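You operate a simulated robot arm through the tools that you are given. There is no shell and no other tool. Be economical: measure what you need, move in short steps, check, and stop when the job is done.

Carry out the task below with a simulated two-armed robot. There is one attempt and no reset: what you move stays moved.

## Task
Close the oven door. Take the brass dish and put it on the test bench by the mill. Put the red meal bin on the test bench by the shaker away on the top of the side table. Take the black chain pin on the shelf of the grey side table and put it away on the top of the green bench. Take the drawer card with a yellow top and put it on top of the jar with a red lid. Shut the blue bench drawer. Take the orange flat nozzle on the plate under the spout and put it away on the top of the green bench. Fetch the red round tin and set it on the top of the side table. Take the lid off the jar with a black lid and lay it down on the clear part of the long steel bench. Open the blue bin lid, put the lot card with an orange top in the inside of the blue-lidded husk bin, then shut the lid. Take the block brush on the test bench by the shaker and put it away on the top of the packing bench. The order is free. Set down upright: drawer card with a yellow top, orange flat nozzle, lot card with an orange top.

The check looks at the end state, three seconds after you hand in, the way a careful person would. Anything else that was tipped, shoved, dropped, spilled or broken makes it a failure. Lids that push on must go on centred and level and be pressed home; caps that screw on are set level and turned clockwise until they are tight.

## Robot
Two 7-joint arms with two-finger parallel grippers on one trunk, on a base that drives. Base frame: it is fixed to the floor where the robot stands at the start and does not move with it; the origin is under the middle of the robot, x ahead of it, y to its left, z up. Lengths are in m, angles in degrees, forces in N, time in s.
The left shoulder is at the start at [0.07, 0.177, 1.195], the right one opposite. With the tool pointing down near the work surface each hand reaches from about 0.1 to 0.34 m from the robot's upright axis, wherever it stands, measured 20 degrees to its own side. Places, roughly: black chain pin (3x3x6 cm) [1.8, 3.6, 0.4]; block brush (12x5x6 cm) [1.3, 0.7, 0.9]; blue bench drawer [3.3, 8, 0.7]; blue bin lid [-0.1, 4.8, 0.8]; drawer card with a yellow top [2.25, 5.25, 1]; inside of the blue-lidded husk bin [-0.1, 4.8, 0.5]; jar with a black lid [-1, 6, 0.75]; jar with a red lid [2.25, 5, 1]; lot card with an orange top [-0.75, 3, 0.75]; orange flat nozzle (5x4x6 cm) [4, 9.3, 0.6]; oven door [0.7, -0.1, 1]; red meal bin [1, 0.75, 1]; red round tin [1.25, 8, 0.5]; test bench by the mill [1.9, 2.4, 0.9]; top of the green bench [2.5, 5.1, 0.9]; top of the packing bench [3.8, 8.8, 0.8]; top of the side table [1.6, 9.6, 0.9]. Payload 3.43 kg a hand.
Tool frame (each hand has its own): the origin (TCP) lies between the finger pads and is the grasp point; the fingertips stand 0.03 m ahead of it; z points along the fingers, y is the line along which they close. Largest opening 0.094 m; finger width 0.028, thickness 0.01; the body of the gripper, 0.05 by 0.096 m, starts 0.055 m behind the TCP.
Orientation is that of the tool frame in the base frame, as a unit quaternion [w, x, y, z]. With the fingers straight down and closing along the base's y, the tool's x points along the base's -x, its y along +y and its z along -z.

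## Interface
- The arms move only by the tool drive_tool. It takes "left_series", "right_series" or both (then of equal length, played together; a hand with none holds still); each is one flat list of numbers, 7 for each row, row after row: the gripper command, from -1 (shut) to 1 (fully open), values between in proportion, then the shift along the tool's x, y, z in units of 200 mm (1.0 is 200 mm), then the turn, a rotation vector about the tool's x, y, z in units of 120 degrees (1.0 is 120 degrees). In form: [gripper, x, y, z, rx, ry, rz, gripper, x, y, z, rx, ry, rz, ...]. A call has 1 to 8 rows; each row is the pose to reach, as a shift and turn from the pose commanded when the call began, along the tool's axes at that moment. A call with a number of a shift or a turn outside -1 to 1 is refused whole. A row lasts 0.2 s, in which the tool goes at most 0.05 m and 8.6 degrees; a call with a longer step from one row to the next is refused whole, and so is a gripper value outside its range. A pose out of reach is approached as far as the arm can. The call stops where the force on the tool passes 40 N (or 10 N more than at its start, if that is more) or the arm is blocked; 0.2 s more then pass. The fingers move at their own pace (about 0.153 m/s each) and stop on an object; they squeeze with about 36 N. The grip force told is the motor's: it shows also when the fingers shut on nothing. Time passes only in rows, and 0.2 s behind the last, so rows that repeat a pose let the fingers close. It gives the time, the measured TCP pose, the force on the tool (base axes), the opening and the grip force at its end, in the units of the frame above (readings bear some noise), with the torque about the TCP (base axes, N m) and any sound that the robot's microphone picked up.
- Cameras (640 x 400 px; columns grow to the right, rows downward): "scene" is now at [0.1266, 0.0123, 1.4937]; the picture's right is [0.15, -0.99, 0.00], its down [-0.75, -0.12, -0.65] and it looks along [0.64, 0.10, -0.76] (base axes); focal length 255 px, centre (320, 200). "left" rides on the left gripper at [0.076, -0.014, -0.102] in its tool frame; the picture's right is [0.18, 0.98, 0.00], its down [-0.75, 0.14, -0.64] and it looks along [-0.63, 0.12, 0.77] (tool axes); focal length 243 px, centre (320, 200). "right" rides on the right gripper at [0.076, 0.014, -0.103] in its tool frame; the picture's right is [-0.18, 0.98, 0.00], its down [-0.75, -0.14, -0.64] and it looks along [-0.63, -0.12, 0.77] (tool axes); focal length 243 px, centre (320, 200).
- capture(camera): a new picture of that camera. The clock stands still meanwhile.
- move_column(by): slides the trunk up (or, below 0, down) by that many m; the arms and the scene camera ride with it, the base frame stays. It gives what a move gives, with no picture.
- base_move(legs): drives the robot by 1 to 6 legs, each [ahead, turn to the left] in m and degrees, along the robot's own axes; the way and the turn of a leg run together, so that a leg with both is an arc; at most 1.5 m and 180 degrees a leg. The arms and the cameras ride along, it lands a little off, and it stops where it bumps. It gives what a move gives.
- pan_tilt(pan, tilt): turns the head with the scene camera to pan (to the left, within 86 degrees either way) and tilt (down, from -29 to 69), counted from straight ahead of the robot. It gives what a move gives.
- locate(camera, pixels): for up to 12 pixels [column, row] of the newest picture of that camera ("zoom" is the newest enlarged one), the place [x, y, z] in the base frame of the surface seen there, good to about 0.003 m. The clock stands still meanwhile.
- inspect(camera, box): a new picture of the part [left, top, right, bottom] of that camera's present view, enlarged. The clock stands still meanwhile.
- close_job(): hands the job in; it is judged then, once.

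Go step by step. Measure first, check grasps and placings, and put right what went wrong. The budget is 357 turns and 286 pictures, counting those below and the enlarged ones. Unless the task says otherwise, let go and move clear before handing in, and close with one line.

The tools are called after "Call:" by a JSON object that holds its "fn" and its "kwargs". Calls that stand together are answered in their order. drive_tool: Moves the arms, as the interface text tells. Its arguments: {"type":"object","properties":{"left_series":{"type":"array","items":{"type":"number"}},"right_series":{"type":"array","items":{"type":"number"}}},"required":[]} The other tools are called the same way: move_column (by) slides the trunk up or down; base_move (legs) drives the base; pan_tilt (pan, tilt) turns the head that bears the scene camera; capture (camera) takes a picture; locate (camera, pixels) gives the place of the surface under pixels of a picture; inspect (camera, box) takes an enlarged picture of a part of a camera's view; close_job () hands the job in.

At the start:

```text
time: 0.0
left_eef_pos: [0.4709, 0.2358, 1.1335]
left_ee_rot: [0.0, 0.001, 1.0, 0.0]
left_wrist_force: [0.8, 0.1, 0.0]
left_wrist_torque: [0.0, -0.01, 0.01]
left_opening: 0.0938
left_finger_force: 0.2
right_eef_pos: [0.4042, -0.1251, 1.1785]
right_ee_rot: [-0.001, 0.001, 1.0, 0.001]
right_wrist_force: [-0.1, 0.0, 0.1]
right_wrist_torque: [0.0, 0.0, 0.01]
right_opening: 0.0938
right_finger_force: 0.2
trunk travel left (down, up): [-0.775, 0.065]
robot x, y, heading: [0.0031, 0.0018, -0.0]
head pan, tilt: [8.7, 49.3]
```

scene: 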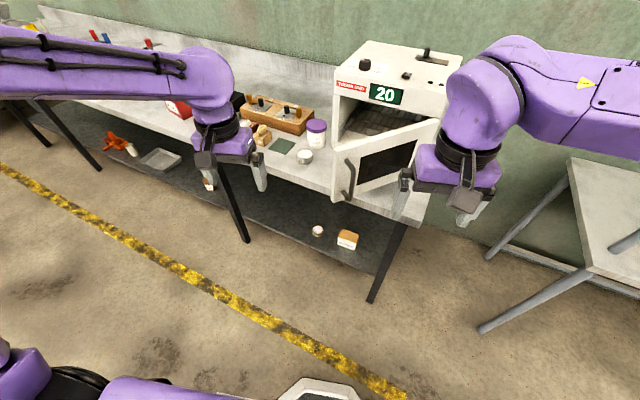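
right: 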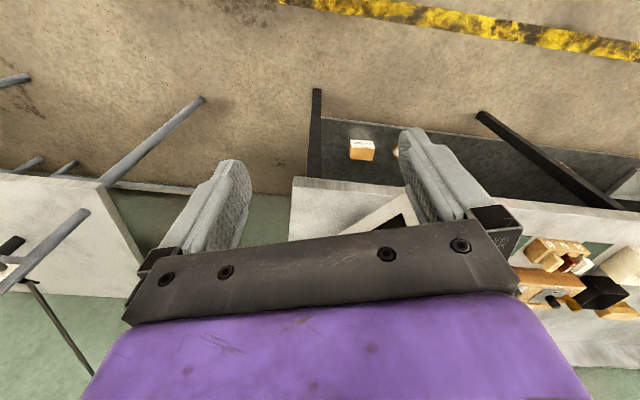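
left: 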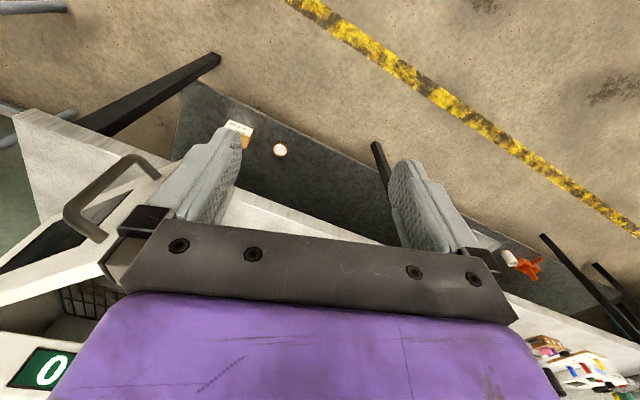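

The oven door stands ajar with its handle around (350,180) and hinge around (438,130). I measure its points first.

Call:
{"fn": "locate", "kwargs": {"camera": "scene", "pixels": [[333, 152], [436, 120], [334, 198], [432, 165], [350, 180], [335, 95], [333, 135], [390, 70], [445, 100], [300, 180], [420, 205], [345, 200]]}}

Call:
{"fn": "inspect", "kwargs": {"camera": "scene", "box": [240, 30, 480, 230]}}

```text
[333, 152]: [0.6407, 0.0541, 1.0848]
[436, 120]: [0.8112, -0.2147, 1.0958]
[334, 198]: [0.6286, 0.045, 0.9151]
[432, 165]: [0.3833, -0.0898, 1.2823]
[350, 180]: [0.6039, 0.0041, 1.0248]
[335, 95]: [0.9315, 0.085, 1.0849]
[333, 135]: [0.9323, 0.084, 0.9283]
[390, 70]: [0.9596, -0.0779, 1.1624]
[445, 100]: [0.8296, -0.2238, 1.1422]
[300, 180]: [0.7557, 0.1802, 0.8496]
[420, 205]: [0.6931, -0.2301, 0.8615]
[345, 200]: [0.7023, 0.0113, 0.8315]
```

```text
2.00 times, centred on (360, 130) of scene
```

zoom: 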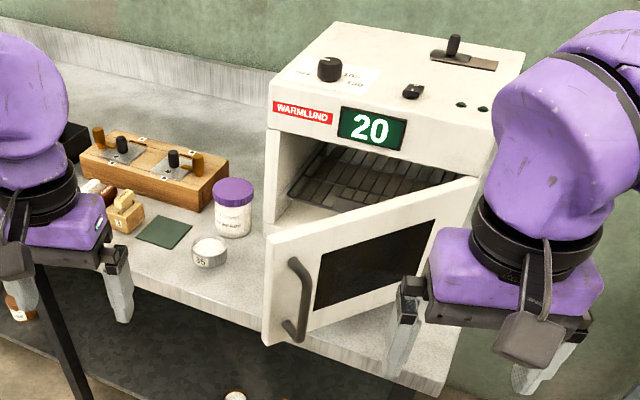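

Door hinge is at about (0.815,-0.22), free edge at (0.64,0.05), and closed edge near (0.93,0.085). A push near (0.69,-0.04) straight ahead along x would shut it. First I shut the right gripper and tilt it forward.

Call:
{"fn": "drive_tool", "kwargs": {"right_series": [-1, 0, 0, 0, 0, -0.07, 0, -1, 0, -0.1, 0, 0, -0.14, 0, -1, 0, 0.1, 0.15, 0, -0.21, 0, -1, 0, 0.25, 0.3, 0, -0.28, 0, -1, 0, 0.4, 0.45, 0, -0.35, 0, -1, 0, 0.4, 0.6, 0, -0.42, 0, -1, 0, 0.4, 0.7, 0, -0.48, 0]}}

Call:
{"fn": "capture", "kwargs": {"camera": "scene"}}

```text
time: 1.6
left_eef_pos: [0.471, 0.2391, 1.1319]
left_ee_rot: [0.0, 0.001, 1.0, -0.001]
left_wrist_force: [0.4, 0.5, 0.1]
left_wrist_torque: [0.0, -0.03, 0.01]
left_opening: 0.0942
left_finger_force: 0.0
right_eef_pos: [0.4062, -0.0432, 1.0377]
right_ee_rot: [0.482, -0.002, 0.876, 0.001]
right_wrist_force: [0.6, 0.8, 0.2]
right_wrist_torque: [0.0, -0.02, -0.02]
right_opening: 0.0
right_finger_force: 32.7
trunk travel left (down, up): [-0.775, 0.065]
robot x, y, heading: [0.0, -0.0027, 0.2]
head pan, tilt: [8.7, 49.3]
```

```text
281 pictures are left
```

scene: 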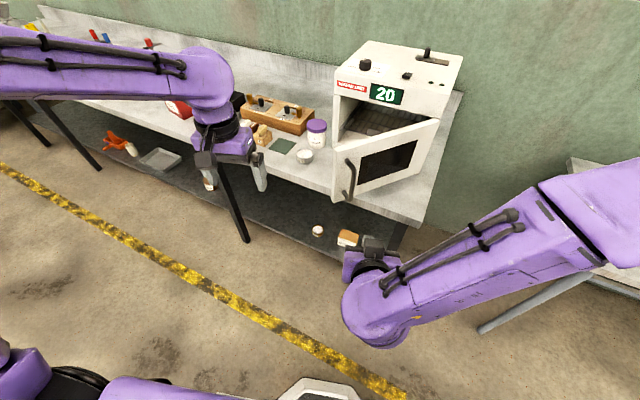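

The right tool is tilted about 58° and clear. I drive 0.2 m ahead, then push along x.

Call:
{"fn": "base_move", "kwargs": {"legs": [[0.2, 0]]}}

Call:
{"fn": "drive_tool", "kwargs": {"right_series": [-1, -0.08, -0.05, 0.126, 0, 0, 0, -1, -0.16, -0.1, 0.252, 0, 0, 0]}}

Call:
{"fn": "capture", "kwargs": {"camera": "scene"}}

```text
time: 3.2
left_eef_pos: [0.669, 0.2373, 1.1347]
left_ee_rot: [0.001, 0.0, 1.0, 0.001]
left_wrist_force: [-0.8, 0.8, -1.3]
left_wrist_torque: [0.02, -0.01, 0.03]
left_opening: 0.0941
left_finger_force: 0.1
right_eef_pos: [0.6031, -0.0441, 1.0397]
right_ee_rot: [0.483, 0.0, 0.876, 0.0]
right_wrist_force: [-1.0, 0.5, 0.3]
right_wrist_torque: [-0.02, -0.01, 0.05]
right_opening: 0.0
right_finger_force: 33.1
trunk travel left (down, up): [-0.775, 0.065]
robot x, y, heading: [0.1993, -0.0004, -0.1]
head pan, tilt: [8.7, 49.3]
```

```text
time: 3.8
left_eef_pos: [0.6709, 0.2368, 1.1332]
left_ee_rot: [0.0, -0.001, 1.0, 0.0]
left_wrist_force: [0.5, 0.7, -0.7]
left_wrist_torque: [0.01, 0.01, -0.01]
left_opening: 0.0941
left_finger_force: 0.1
right_eef_pos: [0.6661, -0.0652, 1.0386]
right_ee_rot: [0.482, 0.0, 0.876, 0.001]
right_wrist_force: [0.2, -0.3, -0.3]
right_wrist_torque: [0.03, -0.01, 0.0]
right_opening: 0.0
right_finger_force: 33.3
trunk travel left (down, up): [-0.775, 0.065]
robot x, y, heading: [0.1974, -0.0011, 0.0]
head pan, tilt: [8.7, 49.3]
```

```text
280 pictures are left
```

scene: 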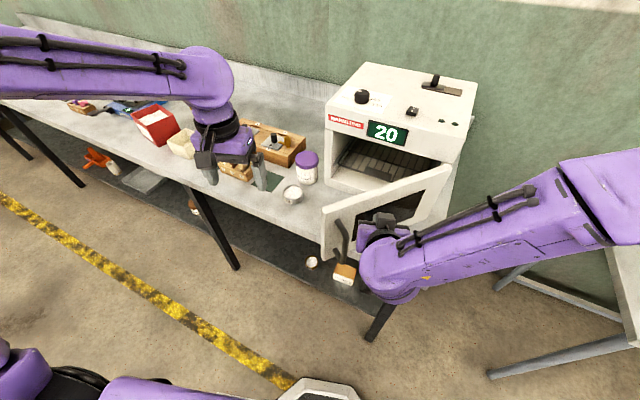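

The tip is just right of the handle near (375,225) and has not touched yet. I push along +x.

Call:
{"fn": "drive_tool", "kwargs": {"right_series": [-1, -0.08, 0, 0.126, 0, 0, 0, -1, -0.16, 0, 0.252, 0, 0, 0, -1, -0.24, 0, 0.378, 0, 0, 0, -1, -0.32, 0, 0.504, 0, 0, 0, -1, -0.4, 0, 0.63, 0, 0, 0, -1, -0.48, 0, 0.756, 0, 0, 0]}}

Call:
{"fn": "capture", "kwargs": {"camera": "scene"}}

```text
time: 5.2
left_eef_pos: [0.6661, 0.2374, 1.1355]
left_ee_rot: [0.001, 0.0, 1.0, 0.001]
left_wrist_force: [-0.4, 0.2, -1.2]
left_wrist_torque: [-0.03, -0.02, 0.0]
left_opening: 0.0937
left_finger_force: 0.1
right_eef_pos: [0.8216, -0.0638, 1.0406]
right_ee_rot: [0.481, 0.002, 0.877, 0.0]
right_wrist_force: [-0.8, 0.5, -0.1]
right_wrist_torque: [0.04, -0.03, -0.01]
right_opening: 0.0002
right_finger_force: 32.9
trunk travel left (down, up): [-0.775, 0.065]
robot x, y, heading: [0.2011, 0.0014, 0.3]
head pan, tilt: [8.7, 49.3]
stopped in row 6 (right hand): the force on the tool passed its limit (the readings are from after the stop); the commanded pose is now the measured one
```

```text
279 pictures are left
```

scene: 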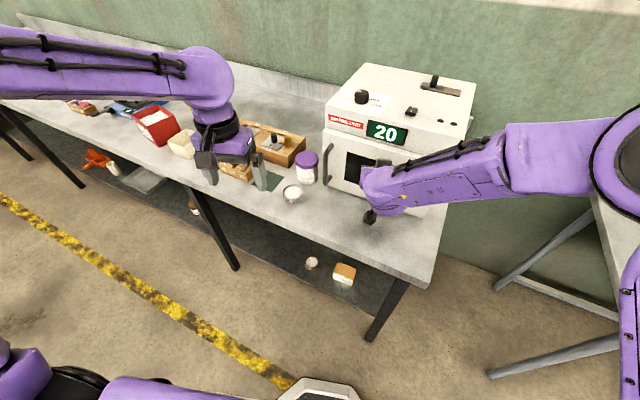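

The door looks shut and the push hit its end stop. I back off and check closely.

Call:
{"fn": "drive_tool", "kwargs": {"right_series": [-1, 0.1, 0, -0.15, 0, 0, 0, -1, 0.2, 0, -0.3, 0, 0, 0, -1, 0.3, 0, -0.45, 0, 0, 0, -1, 0.4, 0, -0.6, 0, 0, 0, -1, 0.46, 0, -0.75, 0, 0, 0]}}

Call:
{"fn": "inspect", "kwargs": {"camera": "scene", "box": [160, 40, 480, 240]}}

```text
time: 6.3
left_eef_pos: [0.6696, 0.2387, 1.1336]
left_ee_rot: [0.0, 0.0, 1.0, -0.001]
left_wrist_force: [-0.9, 0.5, 0.7]
left_wrist_torque: [-0.01, -0.01, 0.0]
left_opening: 0.0942
left_finger_force: 0.0
right_eef_pos: [0.6506, -0.0641, 1.0421]
right_ee_rot: [0.48, 0.001, 0.877, 0.001]
right_wrist_force: [0.8, 1.0, 0.0]
right_wrist_torque: [-0.02, 0.0, 0.05]
right_opening: 0.0
right_finger_force: 33.1
trunk travel left (down, up): [-0.775, 0.065]
robot x, y, heading: [0.2015, 0.0018, -0.1]
head pan, tilt: [8.7, 49.3]
```

```text
2.00 times, centred on (320, 140) of scene
```

zoom: 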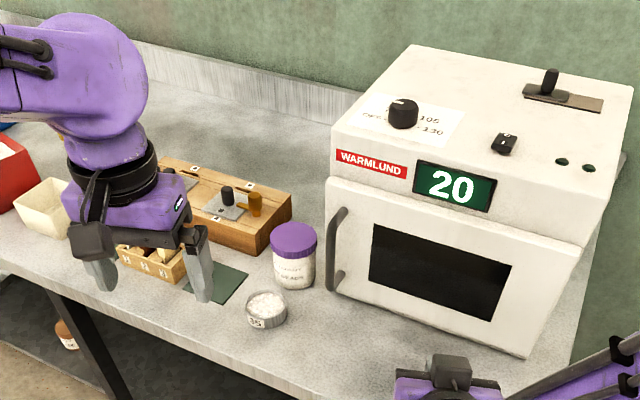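

The oven door is closed flush. I bring the right hand back to vertical, back off, and look along the bench to the left.

Call:
{"fn": "drive_tool", "kwargs": {"right_series": [-1, 0, 0, 0, 0, 0.07, 0, -1, 0, 0, 0, 0, 0.14, 0, -1, 0, 0, -0.1, 0, 0.21, 0, -1, 0.1, 0, -0.25, 0, 0.28, 0, -1, 0.2, -0.1, -0.4, 0, 0.35, 0, -1, 0.2, -0.2, -0.6, 0, 0.42, 0, -1, 0.1, -0.3, -0.8, 0, 0.48, 0]}}

Call:
{"fn": "base_move", "kwargs": {"legs": [[-0.3, 0]]}}

Call:
{"fn": "pan_tilt", "kwargs": {"pan": 45, "tilt": 30}}

Call:
{"fn": "capture", "kwargs": {"camera": "scene"}}

```text
time: 8.0
left_eef_pos: [0.6696, 0.2349, 1.1335]
left_ee_rot: [0.001, -0.001, 1.0, 0.001]
left_wrist_force: [0.4, -0.3, -0.7]
left_wrist_torque: [-0.01, 0.01, 0.0]
left_opening: 0.094
left_finger_force: 0.0
right_eef_pos: [0.504, -0.1254, 1.1119]
right_ee_rot: [-0.004, 0.001, 1.0, 0.003]
right_wrist_force: [-0.1, -0.6, -0.4]
right_wrist_torque: [0.01, 0.01, -0.02]
right_opening: 0.0
right_finger_force: 33.3
trunk travel left (down, up): [-0.775, 0.065]
robot x, y, heading: [0.1985, 0.0002, 0.2]
head pan, tilt: [8.7, 49.3]
```

```text
time: 10.0
left_eef_pos: [0.3753, 0.2371, 1.1324]
left_ee_rot: [0.0, 0.003, 1.0, 0.001]
left_wrist_force: [0.1, 0.9, -0.6]
left_wrist_torque: [0.03, -0.01, 0.0]
left_opening: 0.0938
left_finger_force: 0.0
right_eef_pos: [0.2091, -0.124, 1.1116]
right_ee_rot: [-0.003, 0.004, 1.0, 0.001]
right_wrist_force: [1.1, -0.8, -0.1]
right_wrist_torque: [0.0, 0.05, -0.03]
right_opening: 0.0002
right_finger_force: 33.1
trunk travel left (down, up): [-0.775, 0.065]
robot x, y, heading: [-0.098, -0.0003, -0.2]
head pan, tilt: [8.7, 49.3]
```

```text
time: 11.0
left_eef_pos: [0.3751, 0.2357, 1.1327]
left_ee_rot: [-0.001, 0.003, 1.0, 0.0]
left_wrist_force: [-1.0, -1.1, 0.2]
left_wrist_torque: [0.04, -0.01, -0.02]
left_opening: 0.0939
left_finger_force: 0.1
right_eef_pos: [0.2093, -0.1248, 1.1116]
right_ee_rot: [-0.003, 0.004, 1.0, 0.001]
right_wrist_force: [0.1, -0.6, -0.1]
right_wrist_torque: [0.03, -0.01, 0.02]
right_opening: 0.0001
right_finger_force: 33.2
trunk travel left (down, up): [-0.775, 0.065]
robot x, y, heading: [-0.0966, 0.0005, -0.1]
head pan, tilt: [45.0, 30.0]
```

```text
277 pictures are left
```

scene: 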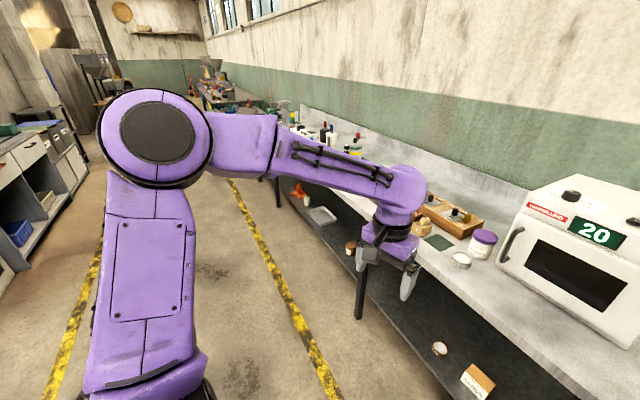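

The oven is shut; the bench edge runs at about 70° in the floor plan. I drive along the aisle to face the red bin square to the bench.

Call:
{"fn": "base_move", "kwargs": {"legs": [[0, 62], [1.0, 0], [0, -82]]}}

Call:
{"fn": "pan_tilt", "kwargs": {"pan": 0, "tilt": 45}}

Call:
{"fn": "capture", "kwargs": {"camera": "scene"}}

```text
time: 22.4
left_eef_pos: [0.9202, 0.9154, 1.1324]
left_ee_rot: [0.0, 0.193, 0.981, -0.001]
left_wrist_force: [0.4, 0.2, -0.2]
left_wrist_torque: [-0.02, -0.05, 0.03]
left_opening: 0.0939
left_finger_force: 0.0
right_eef_pos: [0.6317, 0.6442, 1.1119]
right_ee_rot: [-0.003, 0.195, 0.981, 0.003]
right_wrist_force: [-0.8, -0.2, 0.4]
right_wrist_torque: [-0.01, 0.0, -0.01]
right_opening: 0.0
right_finger_force: 32.7
trunk travel left (down, up): [-0.775, 0.065]
robot x, y, heading: [0.3962, 0.8745, -22.5]
head pan, tilt: [45.0, 30.0]
```

```text
time: 23.6
left_eef_pos: [0.9205, 0.9146, 1.1334]
left_ee_rot: [0.0, 0.194, 0.981, 0.0]
left_wrist_force: [0.6, -0.6, -0.2]
left_wrist_torque: [-0.01, 0.0, 0.02]
left_opening: 0.094
left_finger_force: 0.1
right_eef_pos: [0.6319, 0.6439, 1.113]
right_ee_rot: [-0.003, 0.196, 0.981, 0.003]
right_wrist_force: [-0.4, -0.4, 0.2]
right_wrist_torque: [0.0, -0.01, 0.03]
right_opening: 0.0
right_finger_force: 32.5
trunk travel left (down, up): [-0.775, 0.065]
robot x, y, heading: [0.3945, 0.8737, -22.2]
head pan, tilt: [0.0, 45.0]
```

```text
276 pictures are left
```

scene: 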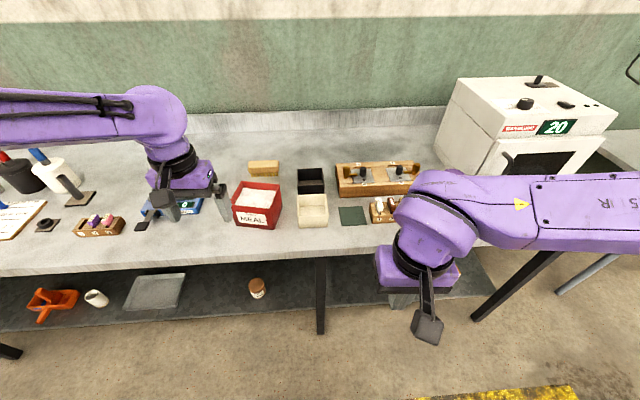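

Call:
{"fn": "inspect", "kwargs": {"camera": "scene", "box": [180, 140, 340, 240]}}

Call:
{"fn": "locate", "kwargs": {"camera": "scene", "pixels": [[233, 206], [269, 213], [280, 190], [247, 183], [237, 225], [266, 230], [250, 164], [278, 164], [250, 174], [277, 174], [255, 200], [258, 240]]}}

```text
4.00 times, centred on (260, 190) of scene
```

zoom: 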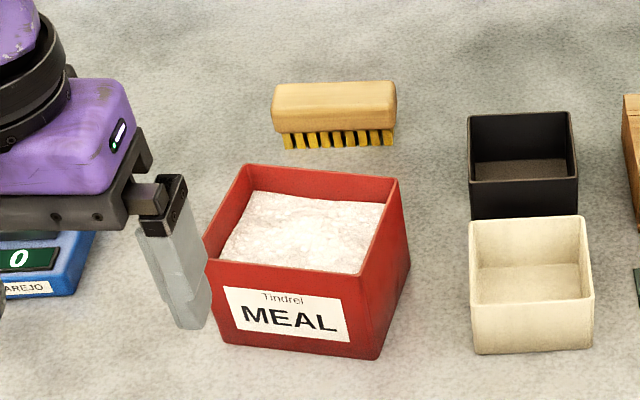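

```text
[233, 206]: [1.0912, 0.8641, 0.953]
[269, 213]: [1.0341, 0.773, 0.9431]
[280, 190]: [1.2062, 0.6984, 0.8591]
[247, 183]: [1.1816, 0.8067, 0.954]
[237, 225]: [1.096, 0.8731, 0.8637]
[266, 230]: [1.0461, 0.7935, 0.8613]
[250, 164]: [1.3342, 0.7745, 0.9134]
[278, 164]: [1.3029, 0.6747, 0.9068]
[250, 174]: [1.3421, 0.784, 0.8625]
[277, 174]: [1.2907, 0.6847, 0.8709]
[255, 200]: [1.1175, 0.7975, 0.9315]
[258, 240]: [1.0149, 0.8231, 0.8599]
```

Call:
{"fn": "locate", "kwargs": {"camera": "zoom", "pixels": [[209, 260], [364, 278], [396, 182], [250, 168], [217, 338], [368, 355], [408, 265], [275, 120], [393, 122], [278, 92], [390, 90], [385, 200]]}}

Call:
{"fn": "capture", "kwargs": {"camera": "left"}}

```text
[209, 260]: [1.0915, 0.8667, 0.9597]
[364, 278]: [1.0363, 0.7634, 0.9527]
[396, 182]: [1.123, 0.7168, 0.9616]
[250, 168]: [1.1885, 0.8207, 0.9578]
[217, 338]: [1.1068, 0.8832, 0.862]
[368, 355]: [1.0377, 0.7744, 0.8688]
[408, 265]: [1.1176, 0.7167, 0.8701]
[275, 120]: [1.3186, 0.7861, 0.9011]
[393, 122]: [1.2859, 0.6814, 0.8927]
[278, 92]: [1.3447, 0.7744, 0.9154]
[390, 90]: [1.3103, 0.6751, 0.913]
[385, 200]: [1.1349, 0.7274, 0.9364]
```

```text
274 pictures are left
```

left: 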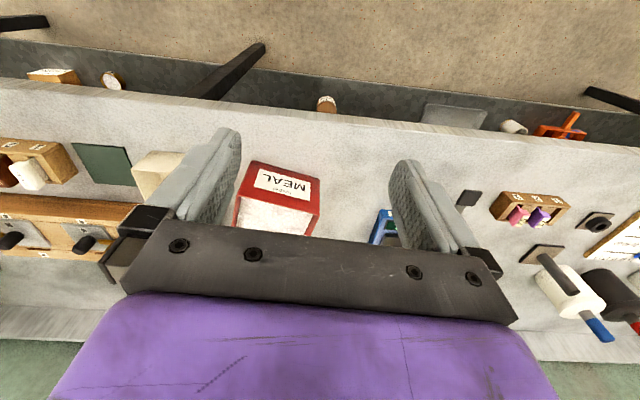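

Bin corners are measured: about 12×10 cm, top z 0.958, meal about 2 cm below the rim. The brush is at about (1.32,0.727). I shift so the left hand can take the brush and the right hand the bin wall.

Call:
{"fn": "base_move", "kwargs": {"legs": [[0, 48.6], [0.227, 0], [0, -53.5]]}}

Call:
{"fn": "capture", "kwargs": {"camera": "scene"}}

```text
time: 29.9
left_eef_pos: [1.1284, 0.9823, 1.132]
left_ee_rot: [0.0, 0.226, 0.974, -0.001]
left_wrist_force: [0.3, 0.2, -0.3]
left_wrist_torque: [-0.06, 0.0, 0.0]
left_opening: 0.094
left_finger_force: 0.0
right_eef_pos: [0.8218, 0.7311, 1.1114]
right_ee_rot: [-0.002, 0.227, 0.974, 0.002]
right_wrist_force: [0.6, 0.3, -0.7]
right_wrist_torque: [0.0, 0.0, -0.02]
right_opening: 0.0
right_finger_force: 33.2
trunk travel left (down, up): [-0.775, 0.065]
robot x, y, heading: [0.6023, 0.9782, -26.1]
head pan, tilt: [0.0, 45.0]
```

```text
273 pictures are left
```

scene: 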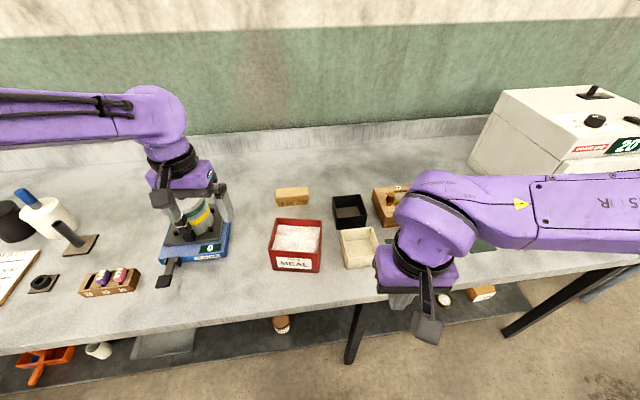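

The left hand hangs above the shaker and the brush is at (292,195). I move the left hand toward the brush while turning it to close across the 5 cm side.

Call:
{"fn": "drive_tool", "kwargs": {"left_series": [1, -0.09, -0.045, 0, 0, 0, 0.07, 1, -0.18, -0.09, 0, 0, 0, 0.14, 1, -0.27, -0.135, 0, 0, 0, 0.21, 1, -0.36, -0.18, 0, 0, 0, 0.28, 1, -0.45, -0.225, 0, 0, 0, 0.35, 1, -0.54, -0.27, 0, 0, 0, 0.42, 1, -0.63, -0.315, 0, 0, 0, 0.49, 1, -0.7, -0.36, 0, 0, 0, 0.56]}}

Call:
{"fn": "inspect", "kwargs": {"camera": "scene", "box": [220, 160, 380, 260]}}

```text
time: 31.7
left_eef_pos: [1.221, 0.8545, 1.1334]
left_ee_rot: [-0.002, 0.729, 0.685, 0.0]
left_wrist_force: [0.7, 0.3, -0.6]
left_wrist_torque: [-0.03, 0.02, -0.01]
left_opening: 0.0941
left_finger_force: 0.1
right_eef_pos: [0.8212, 0.7305, 1.1124]
right_ee_rot: [-0.003, 0.227, 0.974, 0.003]
right_wrist_force: [0.8, -0.8, 0.1]
right_wrist_torque: [-0.04, -0.03, -0.02]
right_opening: 0.0
right_finger_force: 33.1
trunk travel left (down, up): [-0.775, 0.065]
robot x, y, heading: [0.5984, 0.9788, -26.2]
head pan, tilt: [0.0, 45.0]
```

```text
4.00 times, centred on (300, 210) of scene
```

zoom: 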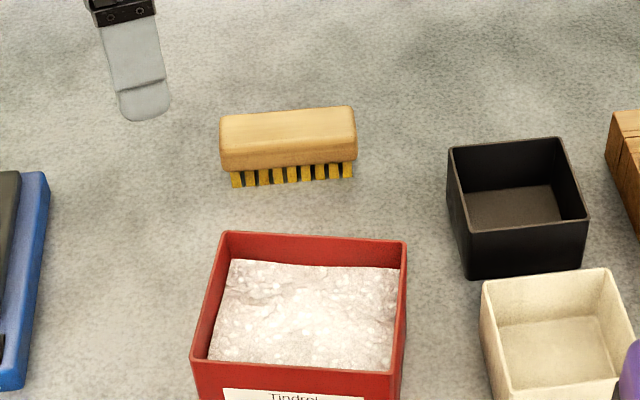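

Call:
{"fn": "locate", "kwargs": {"camera": "zoom", "pixels": [[225, 117], [351, 109], [222, 150], [355, 142], [288, 128], [222, 235], [404, 243], [193, 362], [300, 238], [212, 300], [405, 320], [300, 330]]}}

```text
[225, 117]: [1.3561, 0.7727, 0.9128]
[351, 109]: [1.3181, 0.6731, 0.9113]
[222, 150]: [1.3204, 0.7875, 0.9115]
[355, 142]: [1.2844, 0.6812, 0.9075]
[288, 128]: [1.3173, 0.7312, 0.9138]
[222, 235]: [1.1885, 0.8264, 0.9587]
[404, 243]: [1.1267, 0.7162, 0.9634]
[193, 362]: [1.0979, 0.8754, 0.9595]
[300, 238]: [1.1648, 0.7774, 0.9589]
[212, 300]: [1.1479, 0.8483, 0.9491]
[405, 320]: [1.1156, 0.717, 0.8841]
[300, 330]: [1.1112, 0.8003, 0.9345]
```

Call:
{"fn": "drive_tool", "kwargs": {"left_series": [1, -0.15, 0.13, 0, 0, 0, 0.05, 1, -0.3, 0.26, 0, 0, 0, 0.1, 1, -0.45, 0.39, 0, 0, 0, 0.136, 1, -0.6, 0.523, 0, 0, 0, 0.136, 1, -0.6, 0.523, 0.2, 0, 0, 0.136, 1, -0.6, 0.523, 0.4, 0, 0, 0.136, 1, -0.6, 0.523, 0.6, 0, 0, 0.136, 1, -0.6, 0.523, 0.75, 0, 0, 0.136]}}

Call:
{"fn": "capture", "kwargs": {"camera": "left"}}

Call:
{"fn": "capture", "kwargs": {"camera": "scene"}}

```text
time: 33.5
left_eef_pos: [1.2798, 0.7996, 0.9895]
left_ee_rot: [0.0, 0.818, 0.576, 0.0]
left_wrist_force: [0.8, -0.1, 0.6]
left_wrist_torque: [-0.02, 0.05, -0.02]
left_opening: 0.094
left_finger_force: 0.0
left hand out of reach, approached as far as the arm can: row 2, 3, 4, 5, 6, 7, 8
right_eef_pos: [0.8222, 0.7314, 1.1126]
right_ee_rot: [-0.003, 0.227, 0.974, 0.001]
right_wrist_force: [-0.3, 0.2, 0.5]
right_wrist_torque: [-0.01, 0.08, -0.01]
right_opening: 0.0
right_finger_force: 32.4
trunk travel left (down, up): [-0.775, 0.065]
robot x, y, heading: [0.6025, 0.9717, -26.0]
head pan, tilt: [0.0, 45.0]
```

```text
271 pictures are left
```

left: 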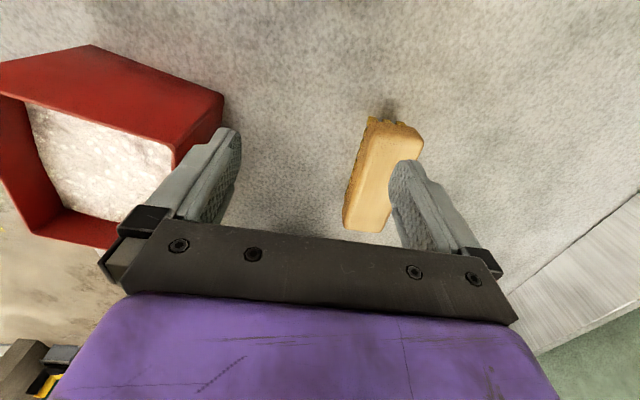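

```text
270 pictures are left
```

scene: 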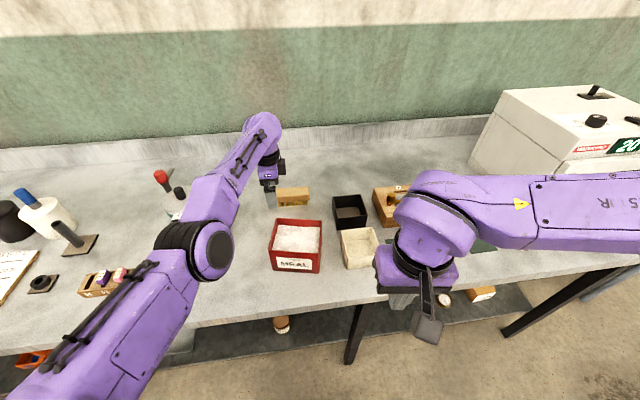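

The left arm ran out of reach at (1.28,0.80). I lift it a little and drive 9 cm closer.

Call:
{"fn": "drive_tool", "kwargs": {"left_series": [1, 0, 0, -0.2, 0, 0, 0, 1, 0, 0, -0.4, 0, 0, 0]}}

Call:
{"fn": "base_move", "kwargs": {"legs": [[0.09, 0]]}}

```text
time: 34.1
left_eef_pos: [1.2749, 0.8005, 1.0677]
left_ee_rot: [-0.001, 0.818, 0.575, 0.0]
left_wrist_force: [0.3, 0.0, -0.1]
left_wrist_torque: [0.0, 0.01, 0.03]
left_opening: 0.094
left_finger_force: 0.1
right_eef_pos: [0.8213, 0.7309, 1.1115]
right_ee_rot: [-0.003, 0.228, 0.974, 0.003]
right_wrist_force: [-0.2, 0.0, -0.4]
right_wrist_torque: [0.0, -0.01, -0.02]
right_opening: 0.0
right_finger_force: 32.7
trunk travel left (down, up): [-0.775, 0.065]
robot x, y, heading: [0.6026, 0.9764, -26.2]
head pan, tilt: [0.0, 45.0]
```

```text
time: 35.1
left_eef_pos: [1.3477, 0.7656, 1.0736]
left_ee_rot: [0.003, 0.817, 0.577, 0.002]
left_wrist_force: [-0.8, -0.1, 0.0]
left_wrist_torque: [-0.05, -0.04, -0.04]
left_opening: 0.0939
left_finger_force: 0.2
right_eef_pos: [0.8927, 0.6953, 1.1149]
right_ee_rot: [0.0, 0.227, 0.974, 0.001]
right_wrist_force: [0.2, 0.3, 0.6]
right_wrist_torque: [-0.03, -0.07, 0.01]
right_opening: 0.0
right_finger_force: 33.4
trunk travel left (down, up): [-0.775, 0.065]
robot x, y, heading: [0.6788, 0.94, -26.2]
head pan, tilt: [0.0, 45.0]
```

Call:
{"fn": "drive_tool", "kwargs": {"left_series": [1, -0.227, -0.077, 0, 0, 0, 0, 1, -0.227, -0.077, 0.2, 0, 0, 0, 1, -0.227, -0.077, 0.4, 0, 0, 0, 1, -0.227, -0.077, 0.6, 0, 0, 0, 1, -0.227, -0.077, 0.75, 0, 0, 0, 1, -0.227, -0.077, 0.87, 0, 0, 0]}}

Call:
{"fn": "capture", "kwargs": {"camera": "left"}}

```text
time: 36.5
left_eef_pos: [1.3233, 0.733, 0.8935]
left_ee_rot: [0.0, 0.817, 0.576, 0.0]
left_wrist_force: [0.1, -0.7, 1.1]
left_wrist_torque: [-0.01, 0.03, -0.01]
left_opening: 0.0939
left_finger_force: 0.1
left hand out of reach, approached as far as the arm can: row 5, 6
right_eef_pos: [0.9, 0.6927, 1.1123]
right_ee_rot: [-0.003, 0.228, 0.974, 0.002]
right_wrist_force: [0.9, -0.2, -0.1]
right_wrist_torque: [-0.04, -0.03, -0.03]
right_opening: 0.0
right_finger_force: 33.0
trunk travel left (down, up): [-0.775, 0.065]
robot x, y, heading: [0.6787, 0.9404, -26.4]
head pan, tilt: [0.0, 45.0]
```

```text
269 pictures are left
```

left: 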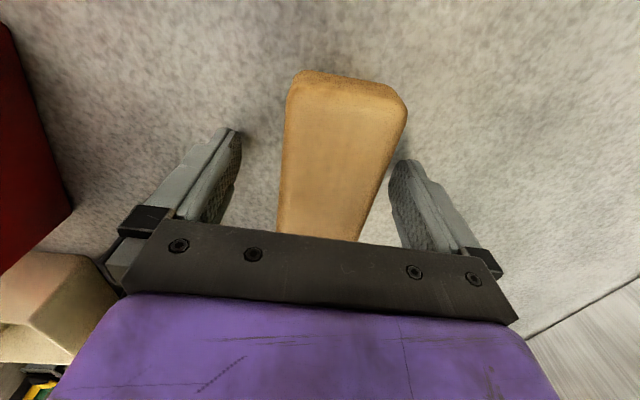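

The brush lies between the fingers. I close and lift a little.

Call:
{"fn": "drive_tool", "kwargs": {"left_series": [-1, 0, 0, 0, 0, 0, 0, -1, 0, 0, 0, 0, 0, 0, -1, 0, 0, 0, 0, 0, 0, -1, 0, 0, -0.2, 0, 0, 0, -1, 0, 0, -0.45, 0, 0, 0, -1, 0, 0, -0.7, 0, 0, 0, -1, 0, 0, -0.9, 0, 0, 0]}}

Call:
{"fn": "capture", "kwargs": {"camera": "left"}}

```text
time: 38.1
left_eef_pos: [1.3249, 0.7309, 1.0757]
left_ee_rot: [-0.001, 0.817, 0.576, -0.001]
left_wrist_force: [-0.3, -0.4, -0.5]
left_wrist_torque: [0.02, -0.02, 0.04]
left_opening: 0.0497
left_finger_force: 35.9
left hand out of reach, approached as far as the arm can: row 4, 5, 6, 7
right_eef_pos: [0.898, 0.6943, 1.114]
right_ee_rot: [-0.002, 0.227, 0.974, 0.002]
right_wrist_force: [-0.4, 0.3, -0.2]
right_wrist_torque: [0.0, 0.0, -0.01]
right_opening: 0.0
right_finger_force: 33.3
trunk travel left (down, up): [-0.775, 0.065]
robot x, y, heading: [0.6771, 0.9385, -26.2]
head pan, tilt: [0.0, 45.0]
```

```text
268 pictures are left
```

left: 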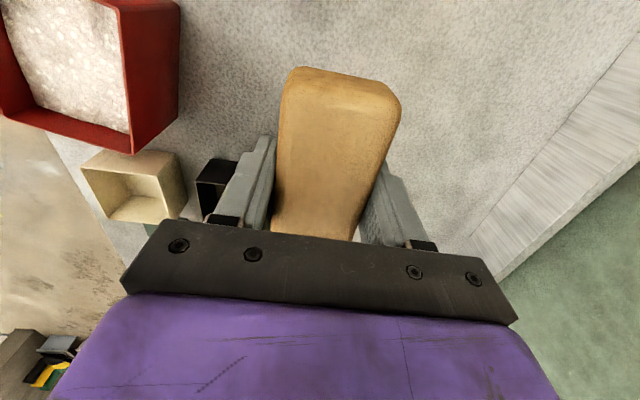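

The brush is held (opening 0.0497). I bring the left hand up and back to the robot's left, well above the shaker.

Call:
{"fn": "drive_tool", "kwargs": {"left_series": [-1, 0, 0, -0.2, 0, 0, 0, -1, 0, 0, -0.4, 0, 0, 0, -1, 0.1, -0.13, -0.45, 0, 0, -0.05, -1, 0.2, -0.27, -0.45, 0, 0, -0.1, -1, 0.3, -0.4, -0.45, 0, 0, -0.15, -1, 0.4, -0.53, -0.45, 0, 0, -0.2, -1, 0.5, -0.6, -0.45, 0, 0, -0.25, -1, 0.6, -0.67, -0.45, 0, 0, -0.3]}}

Call:
{"fn": "capture", "kwargs": {"camera": "scene"}}

```text
time: 40.0
left_eef_pos: [1.3428, 0.8084, 1.2147]
left_ee_rot: [-0.002, 0.602, 0.799, 0.0]
left_wrist_force: [0.0, 0.4, -1.0]
left_wrist_torque: [-0.02, 0.02, 0.01]
left_opening: 0.05
left_finger_force: 35.7
left hand out of reach, approached as far as the arm can: row 1, 2, 3, 4, 5, 6, 7, 8
right_eef_pos: [0.8995, 0.6941, 1.1119]
right_ee_rot: [-0.002, 0.228, 0.974, 0.001]
right_wrist_force: [0.1, -0.1, 0.1]
right_wrist_torque: [-0.04, 0.03, -0.01]
right_opening: 0.0001
right_finger_force: 32.6
trunk travel left (down, up): [-0.775, 0.065]
robot x, y, heading: [0.6813, 0.9381, -26.0]
head pan, tilt: [0.0, 45.0]
```

```text
267 pictures are left
```

scene: 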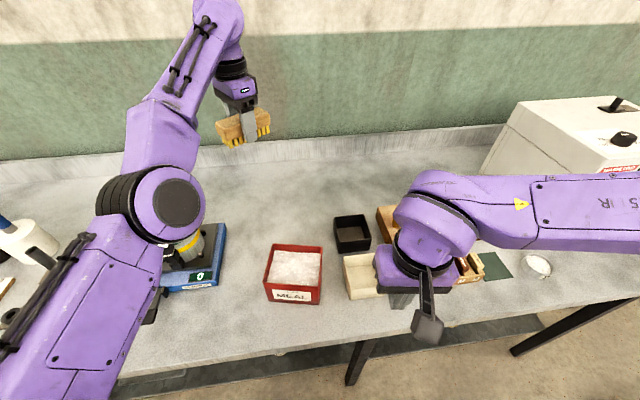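

Call:
{"fn": "drive_tool", "kwargs": {"left_series": [-1, 0.1, -0.08, 0, 0, 0, 0, -1, 0.2, -0.16, 0.05, 0, 0, -0.05, -1, 0.3, -0.24, 0.1, 0, 0, -0.1, -1, 0.4, -0.32, 0.15, 0, 0, -0.15, -1, 0.5, -0.4, 0.2, 0, 0, -0.2, -1, 0.6, -0.48, 0.2, 0, 0, -0.25, -1, 0.7, -0.54, 0.2, 0, 0, -0.3, -1, 0.8, -0.6, 0.2, 0, 0, -0.33]}}

Call:
{"fn": "capture", "kwargs": {"camera": "scene"}}

```text
time: 41.8
left_eef_pos: [1.3523, 0.8213, 1.2163]
left_ee_rot: [0.0, 0.293, 0.956, 0.001]
left_wrist_force: [0.0, 0.0, -1.3]
left_wrist_torque: [-0.03, 0.06, 0.05]
left_opening: 0.0498
left_finger_force: 36.3
left hand out of reach, approached as far as the arm can: row 1, 2, 3, 4, 5, 6, 7, 8
right_eef_pos: [0.9012, 0.6942, 1.1122]
right_ee_rot: [-0.002, 0.228, 0.974, 0.002]
right_wrist_force: [0.0, 0.0, 0.6]
right_wrist_torque: [-0.01, -0.01, -0.04]
right_opening: 0.0
right_finger_force: 33.0
trunk travel left (down, up): [-0.775, 0.065]
robot x, y, heading: [0.6759, 0.9364, -26.1]
head pan, tilt: [0.0, 45.0]
```

```text
266 pictures are left
```

scene: 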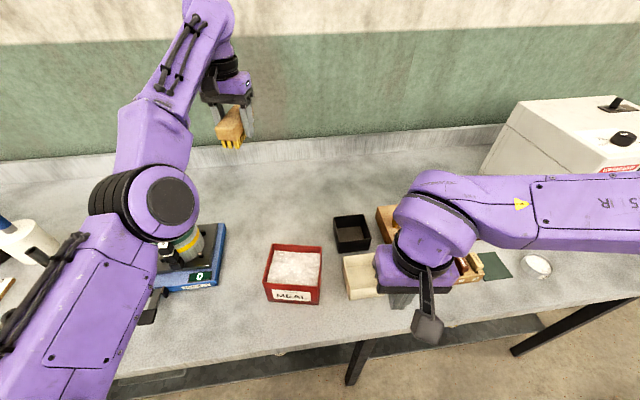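

The hand turned but did not come back, so the arm may be in a stuck configuration. I try a pure pull toward the robot and down.

Call:
{"fn": "drive_tool", "kwargs": {"left_series": [-1, 0.2, 0, 0.1, 0, 0, 0, -1, 0.4, 0, 0.2, 0, 0, 0, -1, 0.6, 0, 0.3, 0, 0, 0, -1, 0.8, 0, 0.4, 0, 0, 0, -1, 1.0, 0, 0.4, 0, 0, 0]}}

```text
time: 43.0
left_eef_pos: [1.3622, 0.8245, 1.1916]
left_ee_rot: [0.0, 0.292, 0.956, -0.001]
left_wrist_force: [0.6, -0.3, -0.9]
left_wrist_torque: [0.02, -0.01, -0.01]
left_opening: 0.0498
left_finger_force: 36.3
left hand out of reach, approached as far as the arm can: row 1, 2, 3, 4, 5
right_eef_pos: [0.8987, 0.6936, 1.1132]
right_ee_rot: [-0.002, 0.227, 0.974, 0.002]
right_wrist_force: [0.6, 1.1, -0.3]
right_wrist_torque: [0.02, -0.01, -0.01]
right_opening: 0.0002
right_finger_force: 33.1
trunk travel left (down, up): [-0.775, 0.065]
robot x, y, heading: [0.6758, 0.9421, -26.1]
head pan, tilt: [0.0, 45.0]
```

Call:
{"fn": "drive_tool", "kwargs": {"left_series": [-1, 0, 0, 0, 0, 0, 0, -1, 0, 0, 0, 0, 0, 0, -1, 0.05, 0, 0, 0, -0.07, 0, -1, 0.1, 0, 0, 0, -0.14, 0, -1, 0.2, 0, 0, 0, -0.21, 0, -1, 0.3, 0, 0, 0, -0.28, 0]}}

Call:
{"fn": "capture", "kwargs": {"camera": "scene"}}

```text
time: 44.4
left_eef_pos: [1.4521, 0.7889, 1.2494]
left_ee_rot: [0.277, 0.281, 0.915, -0.085]
left_wrist_force: [0.4, 0.0, -0.5]
left_wrist_torque: [-0.01, 0.02, 0.0]
left_opening: 0.0499
left_finger_force: 35.8
left hand out of reach, approached as far as the arm can: row 3, 4, 5, 6
right_eef_pos: [0.9002, 0.6937, 1.1132]
right_ee_rot: [-0.003, 0.227, 0.974, 0.001]
right_wrist_force: [0.4, -0.3, -0.7]
right_wrist_torque: [-0.01, 0.01, 0.01]
right_opening: 0.0
right_finger_force: 32.9
trunk travel left (down, up): [-0.775, 0.065]
robot x, y, heading: [0.6779, 0.9383, -25.9]
head pan, tilt: [0.0, 45.0]
```

```text
265 pictures are left
```

scene: 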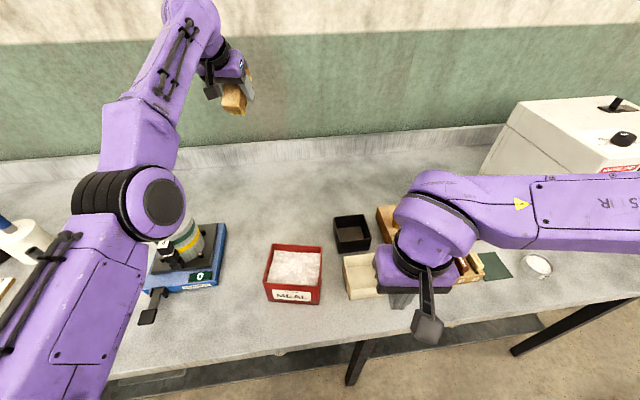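

A pure hold is reachable, so the command resets each call and the elbow seems stuck near straight. I undo the tilt while moving down and sideways-left, which should let the elbow bend.

Call:
{"fn": "drive_tool", "kwargs": {"left_series": [-1, 0, 0, 0, 0, 0.07, 0, -1, 0, 0, 0, 0, 0.14, 0, -1, 0, 0, 0, 0, 0.21, 0, -1, 0, 0, 0, 0, 0.28, 0, -1, 0.02, 0.02, 0.1, 0, 0.28, 0, -1, 0.02, 0.04, 0.2, 0, 0.28, 0, -1, 0.02, 0.06, 0.3, 0, 0.28, 0, -1, 0.02, 0.08, 0.4, 0, 0.28, 0]}}

```text
time: 46.1
left_eef_pos: [1.388, 0.8452, 1.1575]
left_ee_rot: [0.0, 0.292, 0.956, 0.001]
left_wrist_force: [-1.2, 0.1, -0.6]
left_wrist_torque: [0.0, 0.02, 0.0]
left_opening: 0.0497
left_finger_force: 35.6
left hand out of reach, approached as far as the arm can: row 1, 2, 3, 4, 5, 6, 7, 8
right_eef_pos: [0.8993, 0.6916, 1.1112]
right_ee_rot: [-0.003, 0.227, 0.974, 0.002]
right_wrist_force: [-0.1, -0.6, -0.6]
right_wrist_torque: [0.04, -0.01, -0.02]
right_opening: 0.0
right_finger_force: 33.0
trunk travel left (down, up): [-0.775, 0.065]
robot x, y, heading: [0.6803, 0.939, -26.0]
head pan, tilt: [0.0, 45.0]
```

Call:
{"fn": "drive_tool", "kwargs": {"left_series": [-1, 0.03, 0, 0, 0, 0, 0, -1, 0.06, 0, 0, 0, 0, 0, -1, 0.09, 0, 0, 0, 0, 0, -1, 0.12, 0, 0, 0, 0, 0, -1, 0.15, 0, 0, 0, 0, 0, -1, 0.18, 0, 0, 0, 0, 0]}}

Call:
{"fn": "drive_tool", "kwargs": {"left_series": [-1, 0, 0.03, 0, 0, 0, 0, -1, 0, 0.08, 0, 0, 0, 0, -1, 0, 0.13, 0, 0, 0, 0, -1, 0, 0.18, 0, 0, 0, 0]}}

Call:
{"fn": "drive_tool", "kwargs": {"left_series": [-1, 0, 0, 0.05, 0, 0, 0, -1, 0, 0, 0.15, 0, 0, 0, -1, 0, 0, 0.25, 0, 0, 0, -1, 0, 0, 0.35, 0, 0, 0]}}

```text
time: 47.5
left_eef_pos: [1.3618, 0.8644, 1.1609]
left_ee_rot: [0.0, 0.293, 0.956, 0.001]
left_wrist_force: [-0.6, 0.4, -1.1]
left_wrist_torque: [-0.02, 0.0, 0.02]
left_opening: 0.0501
left_finger_force: 36.5
right_eef_pos: [0.8993, 0.6931, 1.1124]
right_ee_rot: [-0.003, 0.227, 0.974, 0.003]
right_wrist_force: [0.4, 0.4, 1.1]
right_wrist_torque: [-0.01, -0.01, 0.02]
right_opening: 0.0001
right_finger_force: 33.0
trunk travel left (down, up): [-0.775, 0.065]
robot x, y, heading: [0.6805, 0.9391, -26.0]
head pan, tilt: [0.0, 45.0]
```

```text
time: 48.5
left_eef_pos: [1.381, 0.8949, 1.1624]
left_ee_rot: [0.0, 0.292, 0.956, 0.0]
left_wrist_force: [0.0, -0.4, -0.8]
left_wrist_torque: [-0.02, 0.01, -0.04]
left_opening: 0.0499
left_finger_force: 36.1
right_eef_pos: [0.8995, 0.6933, 1.1138]
right_ee_rot: [-0.002, 0.227, 0.974, 0.001]
right_wrist_force: [-0.3, 0.8, 0.9]
right_wrist_torque: [-0.01, 0.0, -0.03]
right_opening: 0.0002
right_finger_force: 33.4
trunk travel left (down, up): [-0.775, 0.065]
robot x, y, heading: [0.6746, 0.9374, -26.1]
head pan, tilt: [0.0, 45.0]
```

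```text
time: 49.5
left_eef_pos: [1.383, 0.8943, 1.0915]
left_ee_rot: [0.001, 0.293, 0.956, 0.001]
left_wrist_force: [-0.2, -0.8, -0.7]
left_wrist_torque: [-0.01, 0.01, -0.01]
left_opening: 0.0498
left_finger_force: 35.8
right_eef_pos: [0.9, 0.6931, 1.1125]
right_ee_rot: [-0.002, 0.227, 0.974, 0.003]
right_wrist_force: [0.6, 0.0, 0.4]
right_wrist_torque: [-0.01, -0.03, 0.0]
right_opening: 0.0
right_finger_force: 32.9
trunk travel left (down, up): [-0.775, 0.065]
robot x, y, heading: [0.6787, 0.9407, -26.1]
head pan, tilt: [0.0, 45.0]
```

The arm is free again with smaller inward steps. I raise it and pull straight back.

Call:
{"fn": "drive_tool", "kwargs": {"left_series": [-1, 0.08, 0, -0.05, 0, 0, 0, -1, 0.18, 0, -0.15, 0, 0, 0, -1, 0.32, 0, -0.25, 0, 0, 0, -1, 0.48, 0, -0.35, 0, 0, 0, -1, 0.65, -0.05, -0.4, 0, 0, 0, -1, 0.82, -0.1, -0.4, 0, 0, 0, -1, 1.0, -0.1, -0.4, 0, 0, 0]}}

Call:
{"fn": "capture", "kwargs": {"camera": "scene"}}

```text
time: 51.1
left_eef_pos: [1.2023, 0.9855, 1.1733]
left_ee_rot: [0.001, 0.291, 0.957, 0.001]
left_wrist_force: [0.0, 0.1, -0.2]
left_wrist_torque: [0.03, -0.04, -0.03]
left_opening: 0.05
left_finger_force: 36.0
right_eef_pos: [0.8973, 0.6907, 1.1125]
right_ee_rot: [-0.001, 0.227, 0.974, 0.005]
right_wrist_force: [-1.0, -0.6, -0.2]
right_wrist_torque: [0.04, -0.03, 0.05]
right_opening: 0.0001
right_finger_force: 33.1
trunk travel left (down, up): [-0.775, 0.065]
robot x, y, heading: [0.6787, 0.9404, -26.4]
head pan, tilt: [0.0, 45.0]
```

```text
264 pictures are left
```

scene: 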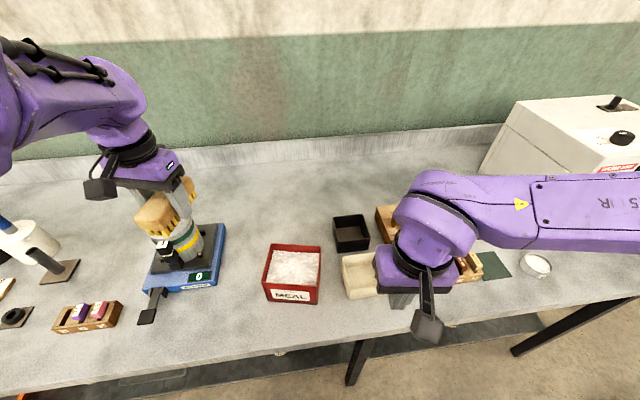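

Brush is held above the shaker. Now the right hand goes over the bin's right wall, with its midpoint at about (1.081,0.741) and rim at 0.96, gripper half open.

Call:
{"fn": "drive_tool", "kwargs": {"right_series": [0, -0.15, 0.14, 0, 0, 0, 0.015, 0, -0.3, 0.28, 0, 0, 0, 0.015, 0, -0.45, 0.42, 0, 0, 0, 0.015, 0, -0.6, 0.54, 0, 0, 0, 0.015, 0, -0.717, 0.638, 0.15, 0, 0, 0.015, 0, -0.717, 0.638, 0.35, 0, 0, 0.015, 0, -0.717, 0.638, 0.5, 0, 0, 0.015]}}

Call:
{"fn": "capture", "kwargs": {"camera": "right"}}

Call:
{"fn": "inspect", "kwargs": {"camera": "scene", "box": [220, 200, 420, 325]}}

```text
time: 52.8
left_eef_pos: [1.2048, 0.9884, 1.1711]
left_ee_rot: [0.0, 0.293, 0.956, 0.0]
left_wrist_force: [-0.6, -0.2, -1.1]
left_wrist_torque: [0.02, 0.03, 0.01]
left_opening: 0.0498
left_finger_force: 35.6
right_eef_pos: [1.0848, 0.7466, 1.0101]
right_ee_rot: [-0.003, 0.242, 0.97, 0.002]
right_wrist_force: [-0.5, 0.3, 0.7]
right_wrist_torque: [-0.01, 0.0, 0.03]
right_opening: 0.0469
right_finger_force: 0.1
trunk travel left (down, up): [-0.775, 0.065]
robot x, y, heading: [0.6794, 0.9384, -26.3]
head pan, tilt: [0.0, 45.0]
```

```text
263 pictures are left
```

right: 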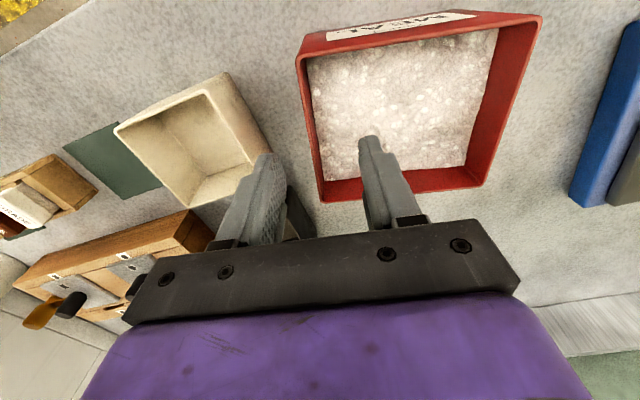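

```text
3.20 times, centred on (320, 262) of scene
```

zoom: 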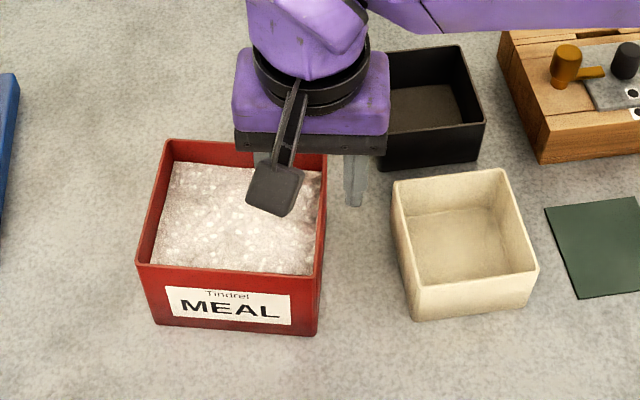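

The wall rim passes between the fingers, about 5 mm off toward -y. I correct that, descend to the rim and close.

Call:
{"fn": "drive_tool", "kwargs": {"right_series": [0, 0.04, -0.027, 0.05, 0, 0, 0, 0, 0.04, -0.027, 0.12, 0, 0, 0, 0, 0.04, -0.027, 0.2, 0, 0, 0, -1, 0.04, -0.027, 0.2, 0, 0, 0, -1, 0.04, -0.027, 0.2, 0, 0, 0, -1, 0.04, -0.027, 0.2, 0, 0, 0]}}

Call:
{"fn": "capture", "kwargs": {"camera": "right"}}

```text
time: 54.1
left_eef_pos: [1.2051, 0.9893, 1.1703]
left_ee_rot: [0.0, 0.292, 0.956, 0.0]
left_wrist_force: [-0.3, 0.5, -1.4]
left_wrist_torque: [0.03, -0.02, 0.01]
left_opening: 0.0497
left_finger_force: 35.8
right_eef_pos: [1.074, 0.7452, 0.9727]
right_ee_rot: [-0.002, 0.242, 0.97, 0.001]
right_wrist_force: [1.4, 0.5, 0.0]
right_wrist_torque: [-0.31, -0.39, 0.13]
right_opening: 0.0025
right_finger_force: 35.7
trunk travel left (down, up): [-0.775, 0.065]
robot x, y, heading: [0.6767, 0.9345, -26.3]
head pan, tilt: [0.0, 45.0]
```

```text
261 pictures are left
```

right: 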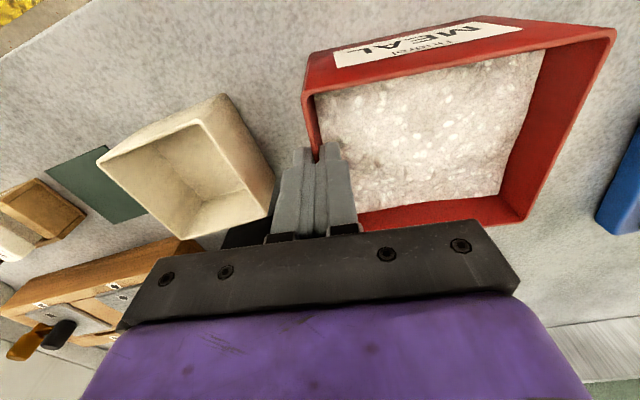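

The wall is pinched (2.5 mm). I lift 2 cm and check for tilt.

Call:
{"fn": "drive_tool", "kwargs": {"right_series": [-1, 0, 0, -0.03, 0, 0, 0, -1, 0, 0, -0.07, 0, 0, 0, -1, 0, 0, -0.12, 0, 0, 0, -1, 0, 0, -0.12, 0, 0, 0]}}

Call:
{"fn": "inspect", "kwargs": {"camera": "scene", "box": [220, 200, 420, 325]}}

```text
time: 55.1
left_eef_pos: [1.2056, 0.9878, 1.1701]
left_ee_rot: [-0.001, 0.292, 0.956, 0.0]
left_wrist_force: [0.8, -0.3, -1.8]
left_wrist_torque: [0.01, 0.0, 0.0]
left_opening: 0.0496
left_finger_force: 35.6
right_eef_pos: [1.0758, 0.745, 0.996]
right_ee_rot: [-0.003, 0.243, 0.97, 0.002]
right_wrist_force: [0.6, 0.1, -8.7]
right_wrist_torque: [-0.44, 0.36, -0.01]
right_opening: 0.0028
right_finger_force: 36.2
trunk travel left (down, up): [-0.775, 0.065]
robot x, y, heading: [0.6783, 0.9371, -26.4]
head pan, tilt: [0.0, 45.0]
```

```text
3.20 times, centred on (320, 262) of scene
```

zoom: 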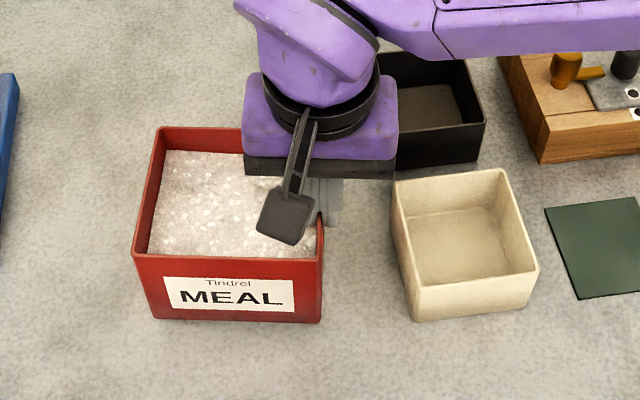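

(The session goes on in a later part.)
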